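You operate a simulated robot arm through the tools that you are given. There is no shell and no other tool. Be economical: measure what you need, move in short steps, check, and stop when the job is done.

You are at the controls of a simulated robot arm. One attempt, no reset.

TASK
Press the tare button two times.
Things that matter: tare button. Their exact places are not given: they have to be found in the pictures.

The check looks at the end state, three seconds after you hand in, the way a careful person would. Anything else that was tipped, shoved, dropped, spilled or broken makes it a failure.

THE ROBOT
A 6-joint arm with a two-finger parallel gripper on a trunk, on a base that drives. Base frame: it is fixed to the floor where the robot stands at the start and does not move with it; the origin is under the middle of the robot, x ahead of it, y to its left, z up. Units: m, degrees, N and s.
With the tool pointing down near the work surface it reaches from about 0.28 to 0.68 m from the robot's upright axis, wherever it stands. Its first joint turns from -166.0 to 166.0 degrees. Places, roughly: tare button [0.4, -0.1, 1]. Payload 4.1 kg.
The tool frame sits at the grasp point between the pads (the TCP): z along the fingers, y along the line on which they close. The tips reach 0.023 m beyond it. Largest opening 0.094 m; finger width 0.038, thickness 0.01; the body of the gripper, 0.054 by 0.096 m, starts 0.039 m behind the TCP.
Orientation is told as [roll, pitch, yaw] about the base's x, y, z axes, in that order, counted from this pose: with the fingers straight down and closing along the base's y, the tool's x points along the base's -x, its y along +y and its z along -z.

THE INTERFACE
- The arm moves only by the tool apply_moves. Its argument "motion" is a list of rows, each an object (a shift or turn left out is 0, a gripper value left out holds the last) with "travel": the shift along the tool's x, y, z in m, a list of three; "angular": the turn, a rotation vector about the tool's x, y, z in rad, a list of three; "fingers": the opening, from 0 (shut) to 1 (fully open). In form: [{"travel": [dx, dy, dz], "angular": [rx, ry, rz], "fingers": fingers}, ...]. A call has 1 to 12 rows; each row shifts and turns the commanded pose from where the row before left it, along the tool's axes as they then stand. A row lasts 0.2 s, in which the tool goes at most 0.05 m and 8.6 degrees; a call with a longer step from one row to the next is refused whole, and so is a gripper value outside its range. A pose out of reach is approached as far as the arm can. The call stops where the force on the tool passes 40 N (or 10 N more than at its start, if that is more) or the arm is blocked; 0.2 s more then pass. Each finger travels about 0.045 m/s and halts on what it meets, pressing with about 21 N; the grip force reading is that of the motor and also rises with nothing between the fingers. The clock runs only during rows and for 0.2 s after the last one: add rows that do not move to give the fingers time. The reply holds the time, the measured pose of the TCP, the force on the tool along the base axes, the opening and the grip force, in the units named above and with some noise, with the torque about the TCP (base axes, N m) and any sound that the robot's microphone picked up.
- Cameras (640 x 400 px; columns grow to the right, rows downward): "scene" is now at [0.0136, 0.1212, 1.4705]; the picture's right is [-0.55, -0.84, 0.00], its down [-0.51, 0.33, -0.79] and it looks along [0.66, -0.44, -0.61] (base axes); focal length 256 px, centre (320, 200). "wrist" rides on the gripper at [0.086, 0.016, -0.074] in the tool frame; the picture's right is [-0.18, 0.98, 0.00], its down [-0.58, -0.11, -0.81] and it looks along [-0.79, -0.15, 0.59] (tool axes); focal length 243 px, centre (320, 200).
- grab_frame(camera): a new picture of that camera. No time passes.
- slide_trunk(by): slides the trunk up (or, below 0, down) by that many m; the arm and the scene camera ride with it, the base frame stays. It gives what a move gives, with no picture.
- base_move(legs): drives the robot by 1 to 6 legs, each [ahead, turn to the left] in m and degrees, along the robot's own axes; the way and the turn of a leg run together, so that a leg with both is an arc; at most 1.5 m and 180 degrees a leg. The arm and the cameras ride along, it lands a little off, and it stops where it bumps. It gives what a move gives.
- pan_tilt(pan, tilt): turns the head with the scene camera to pan (to the left, within 155 degrees either way) and tilt (down, from -29 to 69), counted from straight ahead of the robot. It gives what a move gives.
- point_at(camera, pixels): there is no depth. For up to 12 entries [column, row, z] of the newest picture of that camera ("zoom" is the newest enlarged one), the place [x, y] in the base frame at which the ray of that pixel passes the height z, good to about 0.002 m. No time passes.
- enlarge(camera, box): a new picture of the part [left, top, right, bottom] of that camera's present view, enlarged. No time passes.
- hand_in(): hands the job in; it is judged then, once.

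Work in short steps. Measure before you move; look again where a grasp or a placing could have gone wrong, and mend it. You have 80 turns and 48 pictures in all, those below and enlarged ones among them. Open the gripper and draw the arm clear of the work before you hand the job in, unless the task says otherwise; then end with one line.

The tools are called after "Emit:" as name(argument=value, ...) on one line, values as JSON. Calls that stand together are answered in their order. apply_moves: Moves the arm, as the interface text tells. Its arguments: {"type":"object","properties":{"motion":{"type":"array","items":{"type":"object","properties":{"travel":{"type":"array","items":{"type":"number"}},"angular":{"type":"array","items":{"type":"number"}},"fingers":{"type":"number"}}}}},"required":["motion"]} The other tools are called the same way: slide_trunk (by) slides the trunk up or down; base_move (legs) drives the base; pan_tilt (pan, tilt) turns the head that bears the scene camera; grab_frame (camera) takes a picture; point_at (camera, pixels) gives the place at which the rays of pixels pass given heights; enlarge (camera, box) takes an enlarged picture of a part of a camera's view; hand_in () hands the job in.

At the start:

```text
time_s: 0.0
eef_pos: [0.3782, -0.2053, 1.1774]
ee_rot: [0.0, 0.1, 0.1]
contact_force: [-0.5, 1.0, 0.0]
torque: [-0.01, -0.01, 0.03]
width: 0.094
grip_force: 0.0
trunk travel left (down, up): [-0.425, 0.165]
robot x, y, heading: [-0.0036, -0.0003, -0.1]
head pan, tilt: [-33.3, 37.4]
```

scene: 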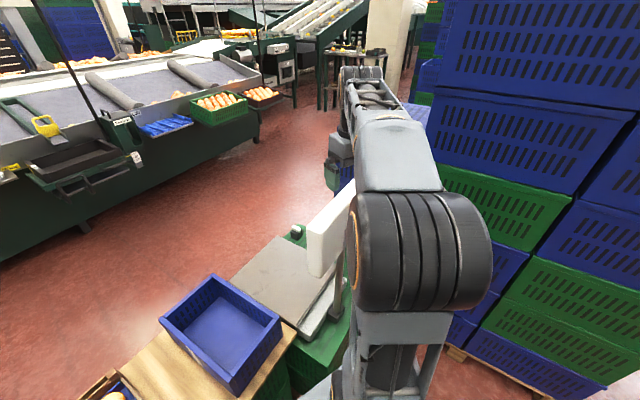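
wrist: 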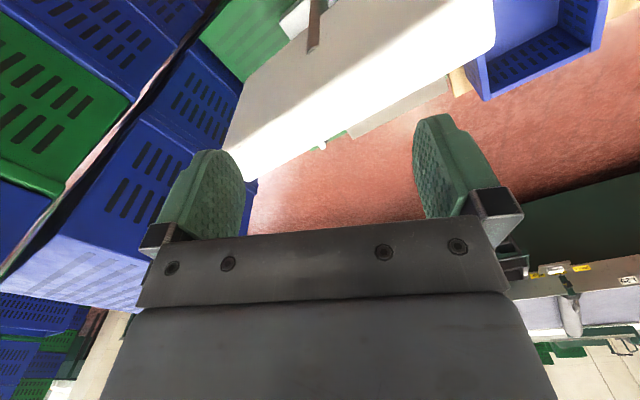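

The scene shows a scale platform with a white display box on a post at about (330,235), partly hidden by the arm. I'll enlarge both views to find the button.

Emit:
enlarge(camera="scene", box=[220, 180, 380, 380])

Emit:
enlarge(camera="wrist", box=[180, 0, 520, 200])

```text
2.00 times, centred on (300, 280) of scene
```

zoom: 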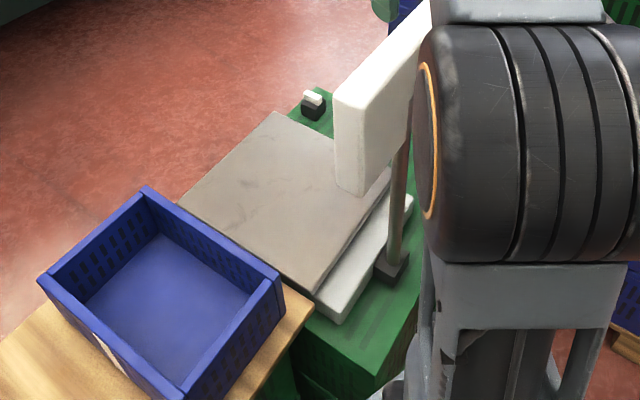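

```text
1.88 times, centred on (350, 100) of wrist
```

zoom: 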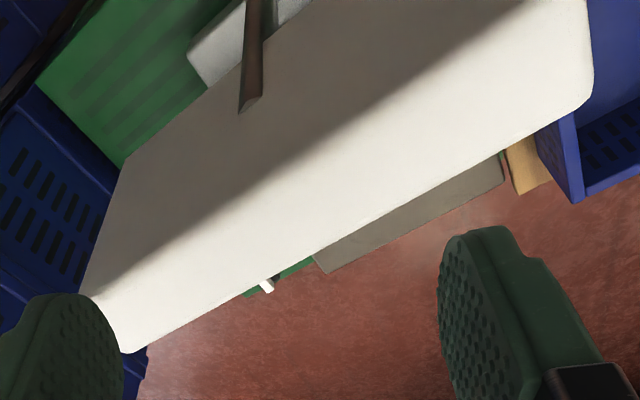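

I'll zoom in on the panel and the small black and white object at scene (297,232).

Emit:
enlarge(camera="scene", box=[280, 170, 360, 290])

Emit:
point_at(camera="wrist", pixels=[[495, 48, 1.2], [495, 48, 1.1], [495, 48, 1.0], [243, 178, 1.2], [243, 178, 1.1], [243, 178, 1.0]])

```text
3.33 times, centred on (320, 230) of scene
```

zoom: 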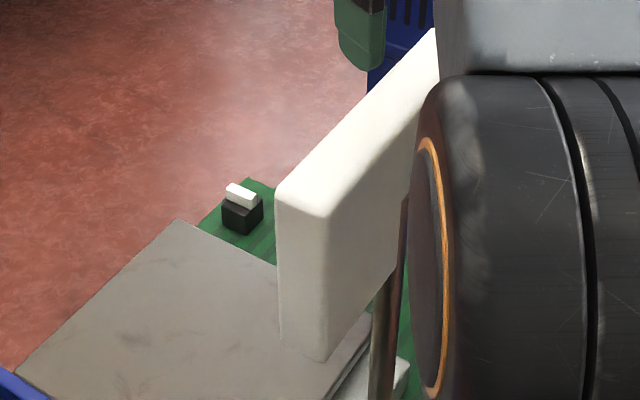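

```text
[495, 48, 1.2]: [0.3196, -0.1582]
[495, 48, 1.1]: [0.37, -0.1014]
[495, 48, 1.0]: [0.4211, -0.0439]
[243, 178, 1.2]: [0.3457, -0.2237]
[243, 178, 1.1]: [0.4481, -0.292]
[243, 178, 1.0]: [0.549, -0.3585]
```

I need the panel's top-corner positions, so I'll get rays from the scene zoom to intersect with the wrist rays.

Emit:
point_at(camera="zoom", pixels=[[277, 195, 1.1], [277, 195, 1.0], [327, 215, 1.1], [327, 215, 1.0], [282, 350, 1.0], [282, 350, 0.9], [322, 360, 1.0], [322, 360, 0.9], [435, 30, 1.1], [435, 30, 1.0], [240, 215, 0.8]])

Emit:
point_at(camera="wrist", pixels=[[495, 48, 1.05], [243, 178, 1.05], [309, 53, 0.9], [320, 150, 0.8]])

```text
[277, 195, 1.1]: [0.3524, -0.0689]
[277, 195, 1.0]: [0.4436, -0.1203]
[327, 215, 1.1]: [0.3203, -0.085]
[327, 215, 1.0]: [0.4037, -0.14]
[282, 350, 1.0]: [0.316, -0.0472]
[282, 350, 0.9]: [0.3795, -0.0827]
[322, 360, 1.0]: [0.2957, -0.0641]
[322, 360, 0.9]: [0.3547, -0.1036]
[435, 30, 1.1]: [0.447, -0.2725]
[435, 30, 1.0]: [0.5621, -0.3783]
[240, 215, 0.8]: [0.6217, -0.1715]
```

```text
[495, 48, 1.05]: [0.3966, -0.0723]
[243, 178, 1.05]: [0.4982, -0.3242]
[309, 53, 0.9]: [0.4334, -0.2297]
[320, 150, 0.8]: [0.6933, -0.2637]
```

Triangulating, the panel top runs from about (0.375,-0.085) to (0.468,-0.305) at z≈1.08. Its bottom is near z≈0.91 and it faces away from the robot, toward (0.92,0.39). I'll lift the tool over and beyond it, then yaw so the wrist camera looks back at the face.

Emit:
apply_moves(motion=[{"travel": [0, 0, -0.04], "fingers": 0}, {"travel": [0, 0, -0.04]}, {"travel": [-0.04, 0.02, 0]}, {"travel": [-0.04, 0.02, 0]}, {"travel": [-0.04, 0.02, 0]}, {"travel": [-0.04, 0.02, 0]}, {"angular": [0, 0, 0.148]}, {"angular": [0, 0, 0.148]}, {"angular": [0, 0, 0.148]}, {"angular": [0, 0, 0.148]}, {"angular": [0, 0, 0.148]}, {"angular": [0, 0, 0.148]}])

Emit:
apply_moves(motion=[{"angular": [0, 0, 0.148]}, {"angular": [0, 0, 0.148]}, {"angular": [0, 0, 0.148]}, {"angular": [0, 0, 0.148]}, {"angular": [0, 0, 0.148]}, {"angular": [0, 0, 0.148]}, {"angular": [0, 0, 0.148]}, {"angular": [0, 0, 0.148]}, {"angular": [0, 0, 0.148]}, {"angular": [0, 0, 0.148]}, {"angular": [0, 0, 0.148]}, {"angular": [0, 0, 0.148]}])

Emit:
grab_frame(camera="wrist")

Emit:
grab_frame(camera="scene")

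```text
time_s: 2.6
eef_pos: [0.5261, -0.1223, 1.2423]
ee_rot: [0.0, 0.0, -51.1]
contact_force: [-0.4, -0.5, -0.3]
torque: [0.01, -0.03, 0.01]
width: 0.0
grip_force: 21.2
out of reach, approached as far as the arm can: row 6
trunk travel left (down, up): [-0.425, 0.165]
robot x, y, heading: [0.0044, -0.0029, 0.1]
head pan, tilt: [-33.3, 37.4]
```

```text
time_s: 5.2
eef_pos: [0.5245, -0.1223, 1.2418]
ee_rot: [0.1, 0.0, -152.9]
contact_force: [-0.9, -0.6, -0.6]
torque: [0.01, 0.01, -0.02]
width: 0.0
grip_force: 20.7
trunk travel left (down, up): [-0.425, 0.165]
robot x, y, heading: [0.0011, -0.0023, 0.0]
head pan, tilt: [-33.3, 37.4]
```

```text
42 pictures are left
```

wrist: 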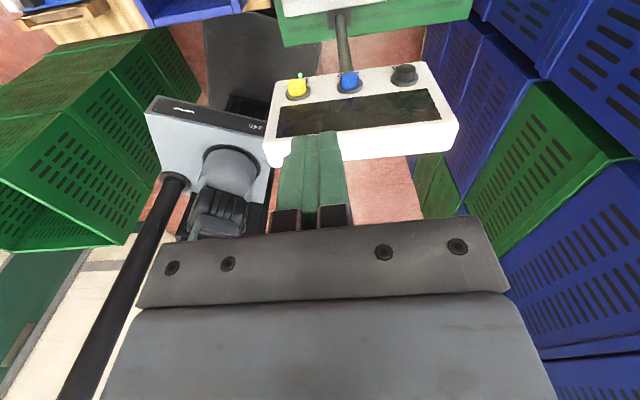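

```text
41 pictures are left
```

scene: 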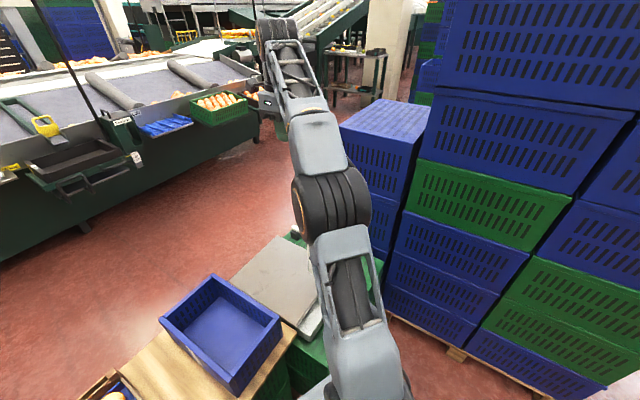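

Excellent: the wrist view (upside down) shows the panel face with a yellow, a blue and a black button below the display. I'll enlarge it to read the labels.

Emit:
enlarge(camera="wrist", box=[260, 50, 470, 180])

Emit:
enlarge(camera="wrist", box=[275, 60, 365, 116])

```text
3.05 times, centred on (365, 115) of wrist
```

zoom: 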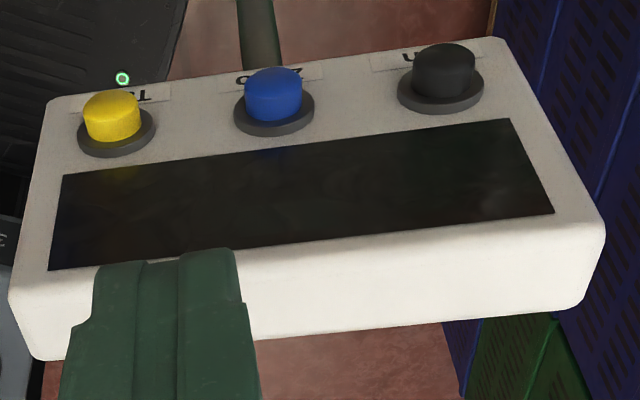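

```text
7.11 times, centred on (320, 88) of wrist
```

zoom: 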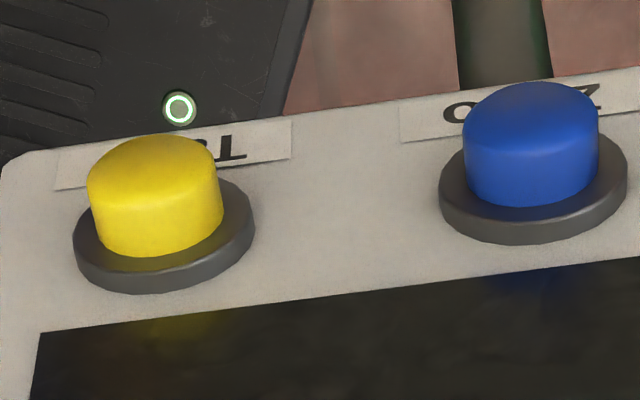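

The image is upside down, so the yellow label starts "T", blue reads "Z..O" and black starts "U", which makes yellow probably tare. I'll measure the panel corners and the yellow button, and shift the view to check the label.

Emit:
point_at(camera="wrist", pixels=[[264, 147, 1.08], [264, 147, 1.05], [458, 126, 1.08], [458, 126, 1.05], [272, 167, 1.08], [449, 151, 1.08], [277, 82, 0.95], [277, 82, 0.9], [424, 62, 0.95], [424, 62, 0.9], [296, 84, 0.95], [300, 93, 0.95]])

```text
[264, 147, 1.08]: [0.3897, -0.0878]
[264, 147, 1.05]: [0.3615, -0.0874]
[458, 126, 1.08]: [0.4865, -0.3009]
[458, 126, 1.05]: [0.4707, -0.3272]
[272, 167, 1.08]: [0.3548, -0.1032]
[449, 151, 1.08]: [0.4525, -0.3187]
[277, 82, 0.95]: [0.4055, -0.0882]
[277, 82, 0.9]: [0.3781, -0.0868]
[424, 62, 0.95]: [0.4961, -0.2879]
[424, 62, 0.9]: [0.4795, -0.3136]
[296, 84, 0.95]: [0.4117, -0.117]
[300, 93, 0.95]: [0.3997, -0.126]
```

The panel face is vertical with normal about (0.91,0.41), and the yellow button sits near (0.407,-0.125,0.96). I'll align the yaw, shift sideways to the button and tilt the fingertips back toward the panel while still high and clear.

Emit:
apply_moves(motion=[{"travel": [0, -0.046, 0], "angular": [0, 0, 0.045]}, {"travel": [0, 0, 0.03], "angular": [0, -0.145, 0]}, {"travel": [0, 0, 0.03], "angular": [0, -0.145, 0]}, {"angular": [0, -0.145, 0]}, {"angular": [0, -0.145, 0]}, {"angular": [0, -0.145, 0]}])

Emit:
grab_frame(camera="wrist")

Emit:
grab_frame(camera="scene")

```text
time_s: 6.6
eef_pos: [0.4516, -0.0952, 1.1042]
ee_rot: [0.3, -41.5, -155.2]
contact_force: [0.2, -0.3, 0.3]
torque: [0.01, 0.03, 0.02]
width: 0.0001
grip_force: 20.9
out of reach, approached as far as the arm can: row 4, 5, 6
trunk travel left (down, up): [-0.425, 0.165]
robot x, y, heading: [-0.0024, -0.0016, 0.3]
head pan, tilt: [-33.3, 37.4]
```

```text
38 pictures are left
```

wrist: 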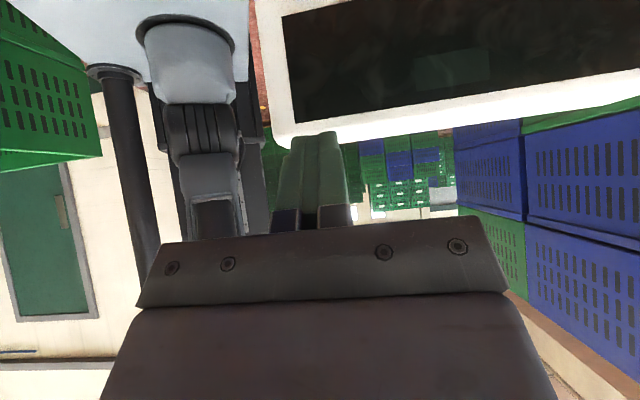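

```text
37 pictures are left
```

scene: 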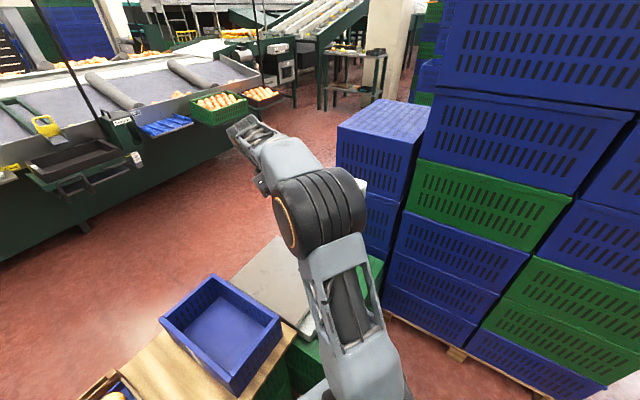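

The arm reached its limit while tilted, with the TCP at z 1.104 and about 0.053 m in front of the face plane. I'll back off along the normal while lowering, to see how the reach behaves.

Emit:
apply_moves(motion=[{"travel": [0.035, 0, 0.002]}, {"travel": [0.035, 0, 0.002]}])

Emit:
grab_frame(camera="wrist")

```text
time_s: 7.2
eef_pos: [0.4978, -0.0741, 1.0553]
ee_rot: [-0.1, -41.6, -155.2]
contact_force: [0.4, -0.6, 1.0]
torque: [-0.02, -0.02, 0.01]
width: 0.0
grip_force: 20.9
trunk travel left (down, up): [-0.425, 0.165]
robot x, y, heading: [0.0004, -0.0008, -0.2]
head pan, tilt: [-33.3, 37.4]
```

```text
36 pictures are left
```

wrist: 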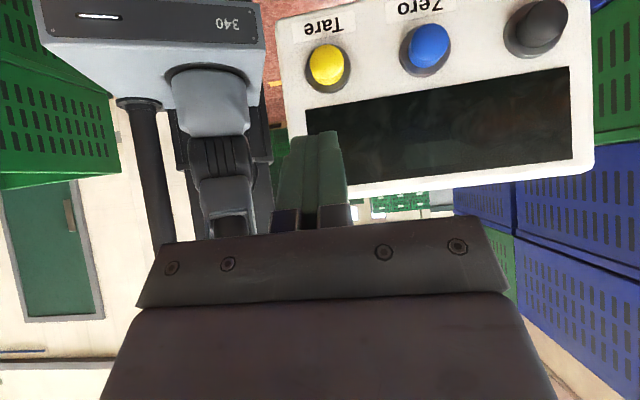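

The label now clearly reads "Tare" on the yellow button at (327,65). I'll measure it from this viewpoint.

Emit:
point_at(camera="wrist", pixels=[[325, 66, 0.98], [325, 66, 0.96], [328, 72, 0.98], [328, 72, 0.96], [305, 110, 1.04], [305, 110, 1.02], [571, 66, 1.04], [571, 66, 1.02], [319, 35, 0.94], [319, 35, 0.92]])

Emit:
enlarge(camera="wrist", box=[260, 0, 420, 100])

```text
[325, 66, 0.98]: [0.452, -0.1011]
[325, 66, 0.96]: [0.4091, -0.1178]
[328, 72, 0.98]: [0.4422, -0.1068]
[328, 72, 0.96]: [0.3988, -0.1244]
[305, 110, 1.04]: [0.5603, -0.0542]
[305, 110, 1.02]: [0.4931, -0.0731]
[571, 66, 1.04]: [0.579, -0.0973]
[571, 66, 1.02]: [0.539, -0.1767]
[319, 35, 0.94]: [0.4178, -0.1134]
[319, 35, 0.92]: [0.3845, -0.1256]
```

```text
4.00 times, centred on (340, 50) of wrist
```

zoom: 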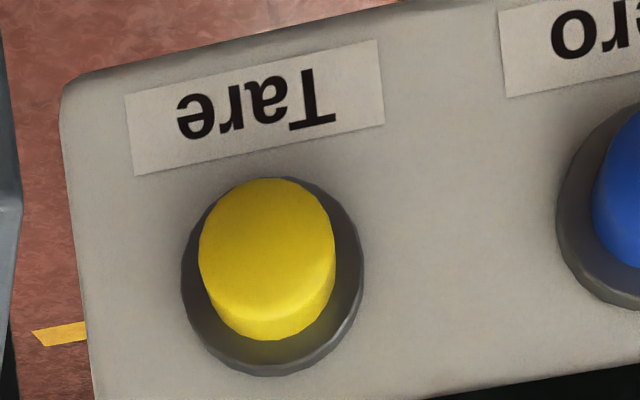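

Tare cap centre is about (0.418,-0.114,0.961), standing roughly 15 mm off the face. I'll move the closed fingertips to about 2 cm in front of it at button height.

Emit:
apply_moves(motion=[{"travel": [0.0095, 0.0013, 0.0303]}, {"travel": [0.0095, 0.0013, 0.0303]}, {"travel": [0.0096, 0.0014, 0.0304]}, {}])

Emit:
grab_frame(camera="wrist")

Emit:
grab_frame(camera="scene")

```text
time_s: 8.2
eef_pos: [0.4627, -0.0964, 0.967]
ee_rot: [-0.1, -41.5, -155.3]
contact_force: [0.0, -0.4, 0.3]
torque: [-0.01, 0.0, 0.0]
width: 0.0
grip_force: 21.2
trunk travel left (down, up): [-0.425, 0.165]
robot x, y, heading: [-0.0001, -0.0054, 0.0]
head pan, tilt: [-33.3, 37.4]
```

```text
34 pictures are left
```

wrist: 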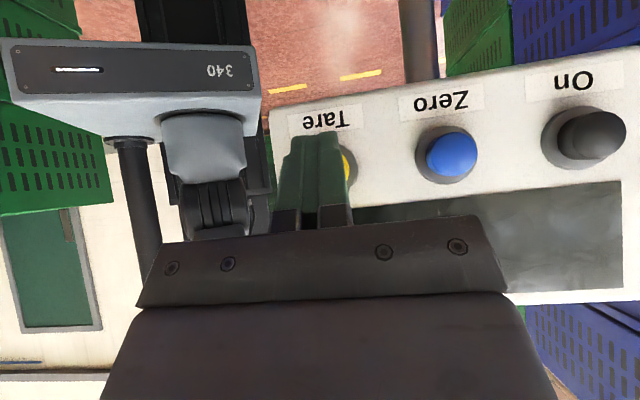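

```text
33 pictures are left
```

scene: 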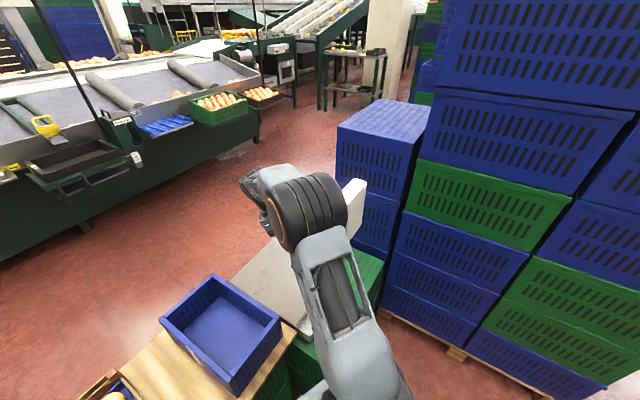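

Force is zero and the tip hides most of the button. I'll verify lateral alignment with an enlarged view before pressing.

Emit:
enlarge(camera="wrist", box=[250, 90, 410, 190])

Emit:
point_at(camera="wrist", pixels=[[357, 165, 0.96], [326, 165, 0.96], [326, 120, 0.93], [446, 155, 0.96], [318, 135, 0.95]])

```text
4.00 times, centred on (330, 140) of wrist
```

zoom: 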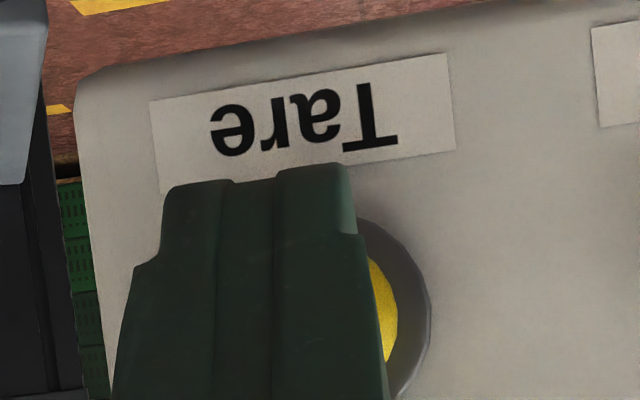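

```text
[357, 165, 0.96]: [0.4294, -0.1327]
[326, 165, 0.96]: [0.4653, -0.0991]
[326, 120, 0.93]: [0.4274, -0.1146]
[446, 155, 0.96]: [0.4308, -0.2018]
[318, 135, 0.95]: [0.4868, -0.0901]
```

Projecting the tip's leading corner gives about (329,173) on contact, which matches the button centre near (330,168). I'll advance 14 mm along -normal.

Emit:
apply_moves(motion=[{"travel": [-0.00525, 0, 0.00464]}, {"travel": [-0.00525, 0, 0.00464]}, {}])

```text
time_s: 9.0
eef_pos: [0.4515, -0.1006, 0.9689]
ee_rot: [0.0, -41.6, -155.2]
contact_force: [0.2, -0.3, -0.6]
torque: [0.0, 0.03, 0.06]
width: 0.0001
grip_force: 20.6
trunk travel left (down, up): [-0.425, 0.165]
robot x, y, heading: [-0.0022, -0.0018, 0.2]
head pan, tilt: [-33.3, 37.4]
```

No contact yet. I'll advance in 2 mm increments.

Emit:
apply_moves(motion=[{"travel": [-0.0015, 0, 0.00133]}, {"travel": [-0.0015, 0, 0.00133]}, {}])

```text
time_s: 9.8
eef_pos: [0.4488, -0.101, 0.9689]
ee_rot: [0.1, -41.6, -155.2]
contact_force: [0.8, -0.1, -0.2]
torque: [0.0, 0.0, -0.02]
width: 0.0
grip_force: 21.3
trunk travel left (down, up): [-0.425, 0.165]
robot x, y, heading: [0.0003, -0.0002, -0.2]
head pan, tilt: [-33.3, 37.4]
```

Still no clear contact, so I continue with small steps.

Emit:
apply_moves(motion=[{"travel": [-0.0015, 0, 0.00133]}, {"travel": [-0.0015, 0, 0.00133]}, {}])

```text
time_s: 10.6
eef_pos: [0.4456, -0.1029, 0.969]
ee_rot: [0.0, -41.6, -155.1]
contact_force: [0.2, 0.4, 0.3]
torque: [0.01, 0.0, -0.01]
width: 0.0001
grip_force: 20.9
trunk travel left (down, up): [-0.425, 0.165]
robot x, y, heading: [-0.0021, -0.0005, -0.3]
head pan, tilt: [-33.3, 37.4]
```

No force yet; I'll take another 4 mm and a look.

Emit:
apply_moves(motion=[{"travel": [-0.0015, 0, 0.00133]}, {"travel": [-0.0015, 0, 0.00133]}, {}])

Emit:
enlarge(camera="wrist", box=[250, 90, 410, 190])

```text
time_s: 11.4
eef_pos: [0.4424, -0.1046, 0.9704]
ee_rot: [0.0, -41.5, -155.3]
contact_force: [1.3, 1.0, 0.9]
torque: [-0.02, -0.04, 0.05]
width: 0.0
grip_force: 21.1
trunk travel left (down, up): [-0.425, 0.165]
robot x, y, heading: [-0.0016, 0.0017, -0.1]
head pan, tilt: [-33.3, 37.4]
```

```text
4.00 times, centred on (330, 140) of wrist
```

zoom: 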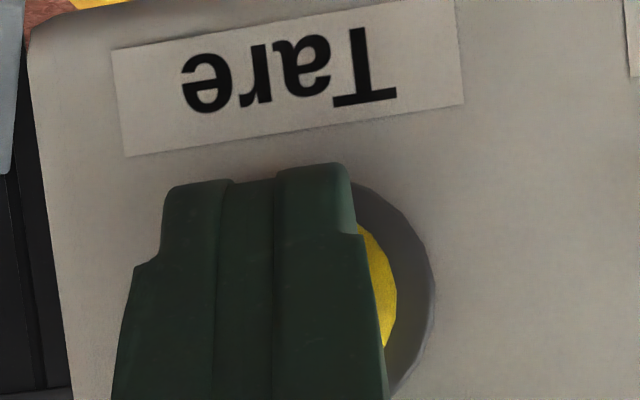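

The force is starting to rise, about 1.5 N along the normal. I'll continue.

Emit:
apply_moves(motion=[{"travel": [-0.0015, 0, 0.00133]}, {}])

Emit:
apply_moves(motion=[{"travel": [-0.0015, 0, 0.00133]}, {}])

```text
time_s: 12.0
eef_pos: [0.4406, -0.1056, 0.9696]
ee_rot: [0.0, -41.6, -155.2]
contact_force: [0.8, 1.5, -0.1]
torque: [0.03, -0.04, 0.0]
width: 0.0
grip_force: 20.6
trunk travel left (down, up): [-0.425, 0.165]
robot x, y, heading: [-0.0014, 0.0018, 0.1]
head pan, tilt: [-33.3, 37.4]
heard: click
```

```text
time_s: 12.6
eef_pos: [0.4389, -0.1067, 0.9696]
ee_rot: [-0.1, -41.6, -155.4]
contact_force: [3.3, -0.3, 0.7]
torque: [-0.07, 0.0, 0.04]
width: 0.0
grip_force: 21.0
trunk travel left (down, up): [-0.425, 0.165]
robot x, y, heading: [-0.0001, -0.0031, 0.3]
head pan, tilt: [-33.3, 37.4]
```

A click was heard, so that's the first press. I'll back off 12 mm to let the button return.

Emit:
apply_moves(motion=[{"travel": [0.0045, 0, -0.00398]}, {"travel": [0.0045, 0, -0.00398]}, {}, {}])

Emit:
enlarge(camera="wrist", box=[250, 90, 410, 190])

```text
time_s: 13.6
eef_pos: [0.4488, -0.102, 0.9707]
ee_rot: [0.0, -41.6, -155.1]
contact_force: [-0.6, 0.2, -0.8]
torque: [0.02, 0.03, -0.02]
width: 0.0001
grip_force: 21.4
trunk travel left (down, up): [-0.425, 0.165]
robot x, y, heading: [0.0026, -0.0013, -0.2]
head pan, tilt: [-33.3, 37.4]
```

```text
4.00 times, centred on (330, 140) of wrist
```

zoom: 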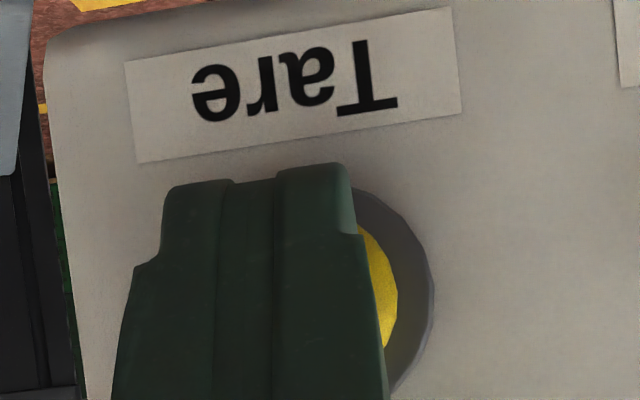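

The tip is free and the button released. For the second press I'll go the same 12 mm in.

Emit:
apply_moves(motion=[{"travel": [-0.003, 0, 0.00265]}, {"travel": [-0.003, 0, 0.00265]}, {"travel": [-0.0015, 0, 0.00133]}, {"travel": [-0.0015, 0, 0.00133]}, {}])

```text
time_s: 14.8
eef_pos: [0.4375, -0.1065, 0.9703]
ee_rot: [0.0, -41.5, -155.2]
contact_force: [3.5, 2.1, 1.7]
torque: [0.01, 0.04, 0.05]
width: 0.0
grip_force: 21.0
trunk travel left (down, up): [-0.425, 0.165]
robot x, y, heading: [0.0004, -0.0, 0.1]
head pan, tilt: [-33.3, 37.4]
heard: click
```

A second click was heard. I'll retreat along the normal, and once clear rise above the panel.

Emit:
apply_moves(motion=[{"travel": [0.006, 0, -0.0053]}, {"travel": [0.015, 0, -0.0133]}, {"travel": [0.0225, 0, -0.02]}, {}, {}])

Emit:
grab_frame(camera="wrist")

```text
time_s: 16.0
eef_pos: [0.4926, -0.0802, 0.9723]
ee_rot: [0.0, -41.7, -155.2]
contact_force: [0.3, -0.3, 0.7]
torque: [-0.02, 0.0, 0.01]
width: 0.0
grip_force: 20.7
trunk travel left (down, up): [-0.425, 0.165]
robot x, y, heading: [0.0005, -0.0044, -0.1]
head pan, tilt: [-33.3, 37.4]
```

```text
29 pictures are left
```

wrist: 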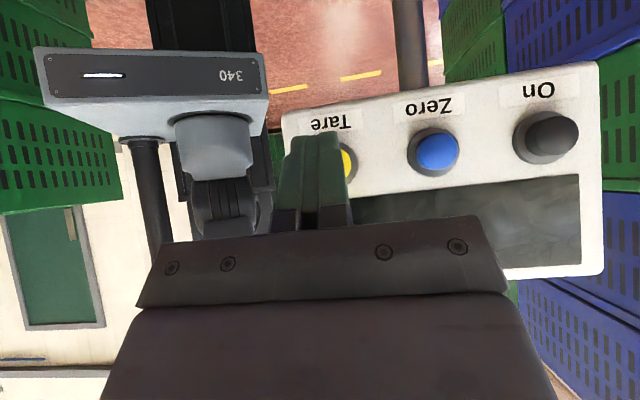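

Everything is in place and the other buttons are untouched. I'll rise back the way I came and open the gripper clear of the panel.

Emit:
apply_moves(motion=[{"travel": [0.01, 0, -0.0089]}, {"travel": [-0.02, 0, -0.0225]}, {"travel": [-0.02, 0, -0.0225]}, {"travel": [-0.02, 0, -0.0225]}, {"fingers": 1}, {}, {}, {}, {}, {}])

Emit:
grab_frame(camera="wrist")

Emit:
grab_frame(camera="scene")

```text
time_s: 18.2
eef_pos: [0.5018, -0.0756, 1.06]
ee_rot: [0.0, -41.6, -155.3]
contact_force: [-0.2, 0.2, 0.7]
torque: [0.04, -0.02, 0.0]
width: 0.0941
grip_force: 0.1
trunk travel left (down, up): [-0.425, 0.165]
robot x, y, heading: [0.0013, -0.0004, 0.1]
head pan, tilt: [-33.3, 37.4]
```

```text
28 pictures are left
```

wrist: 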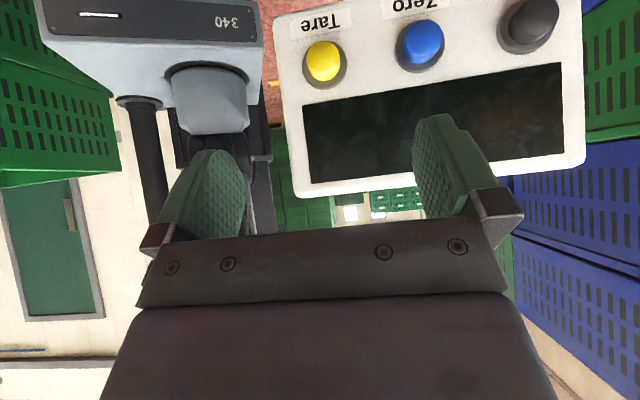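

```text
27 pictures are left
```

scene: 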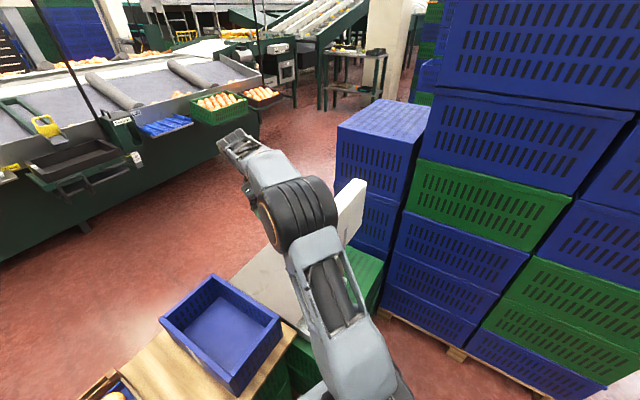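

The tare button is released, the panel hasn't moved, and the gripper is open and clear. Two clicks were heard, so I'm handing in.

Emit:
hand_in()

```text
The job is handed in.
```

I pressed the yellow Tare button twice and heard one click per press; nothing else was touched, though the display looked blank throughout, so the clicks are the only sign the presses registered.
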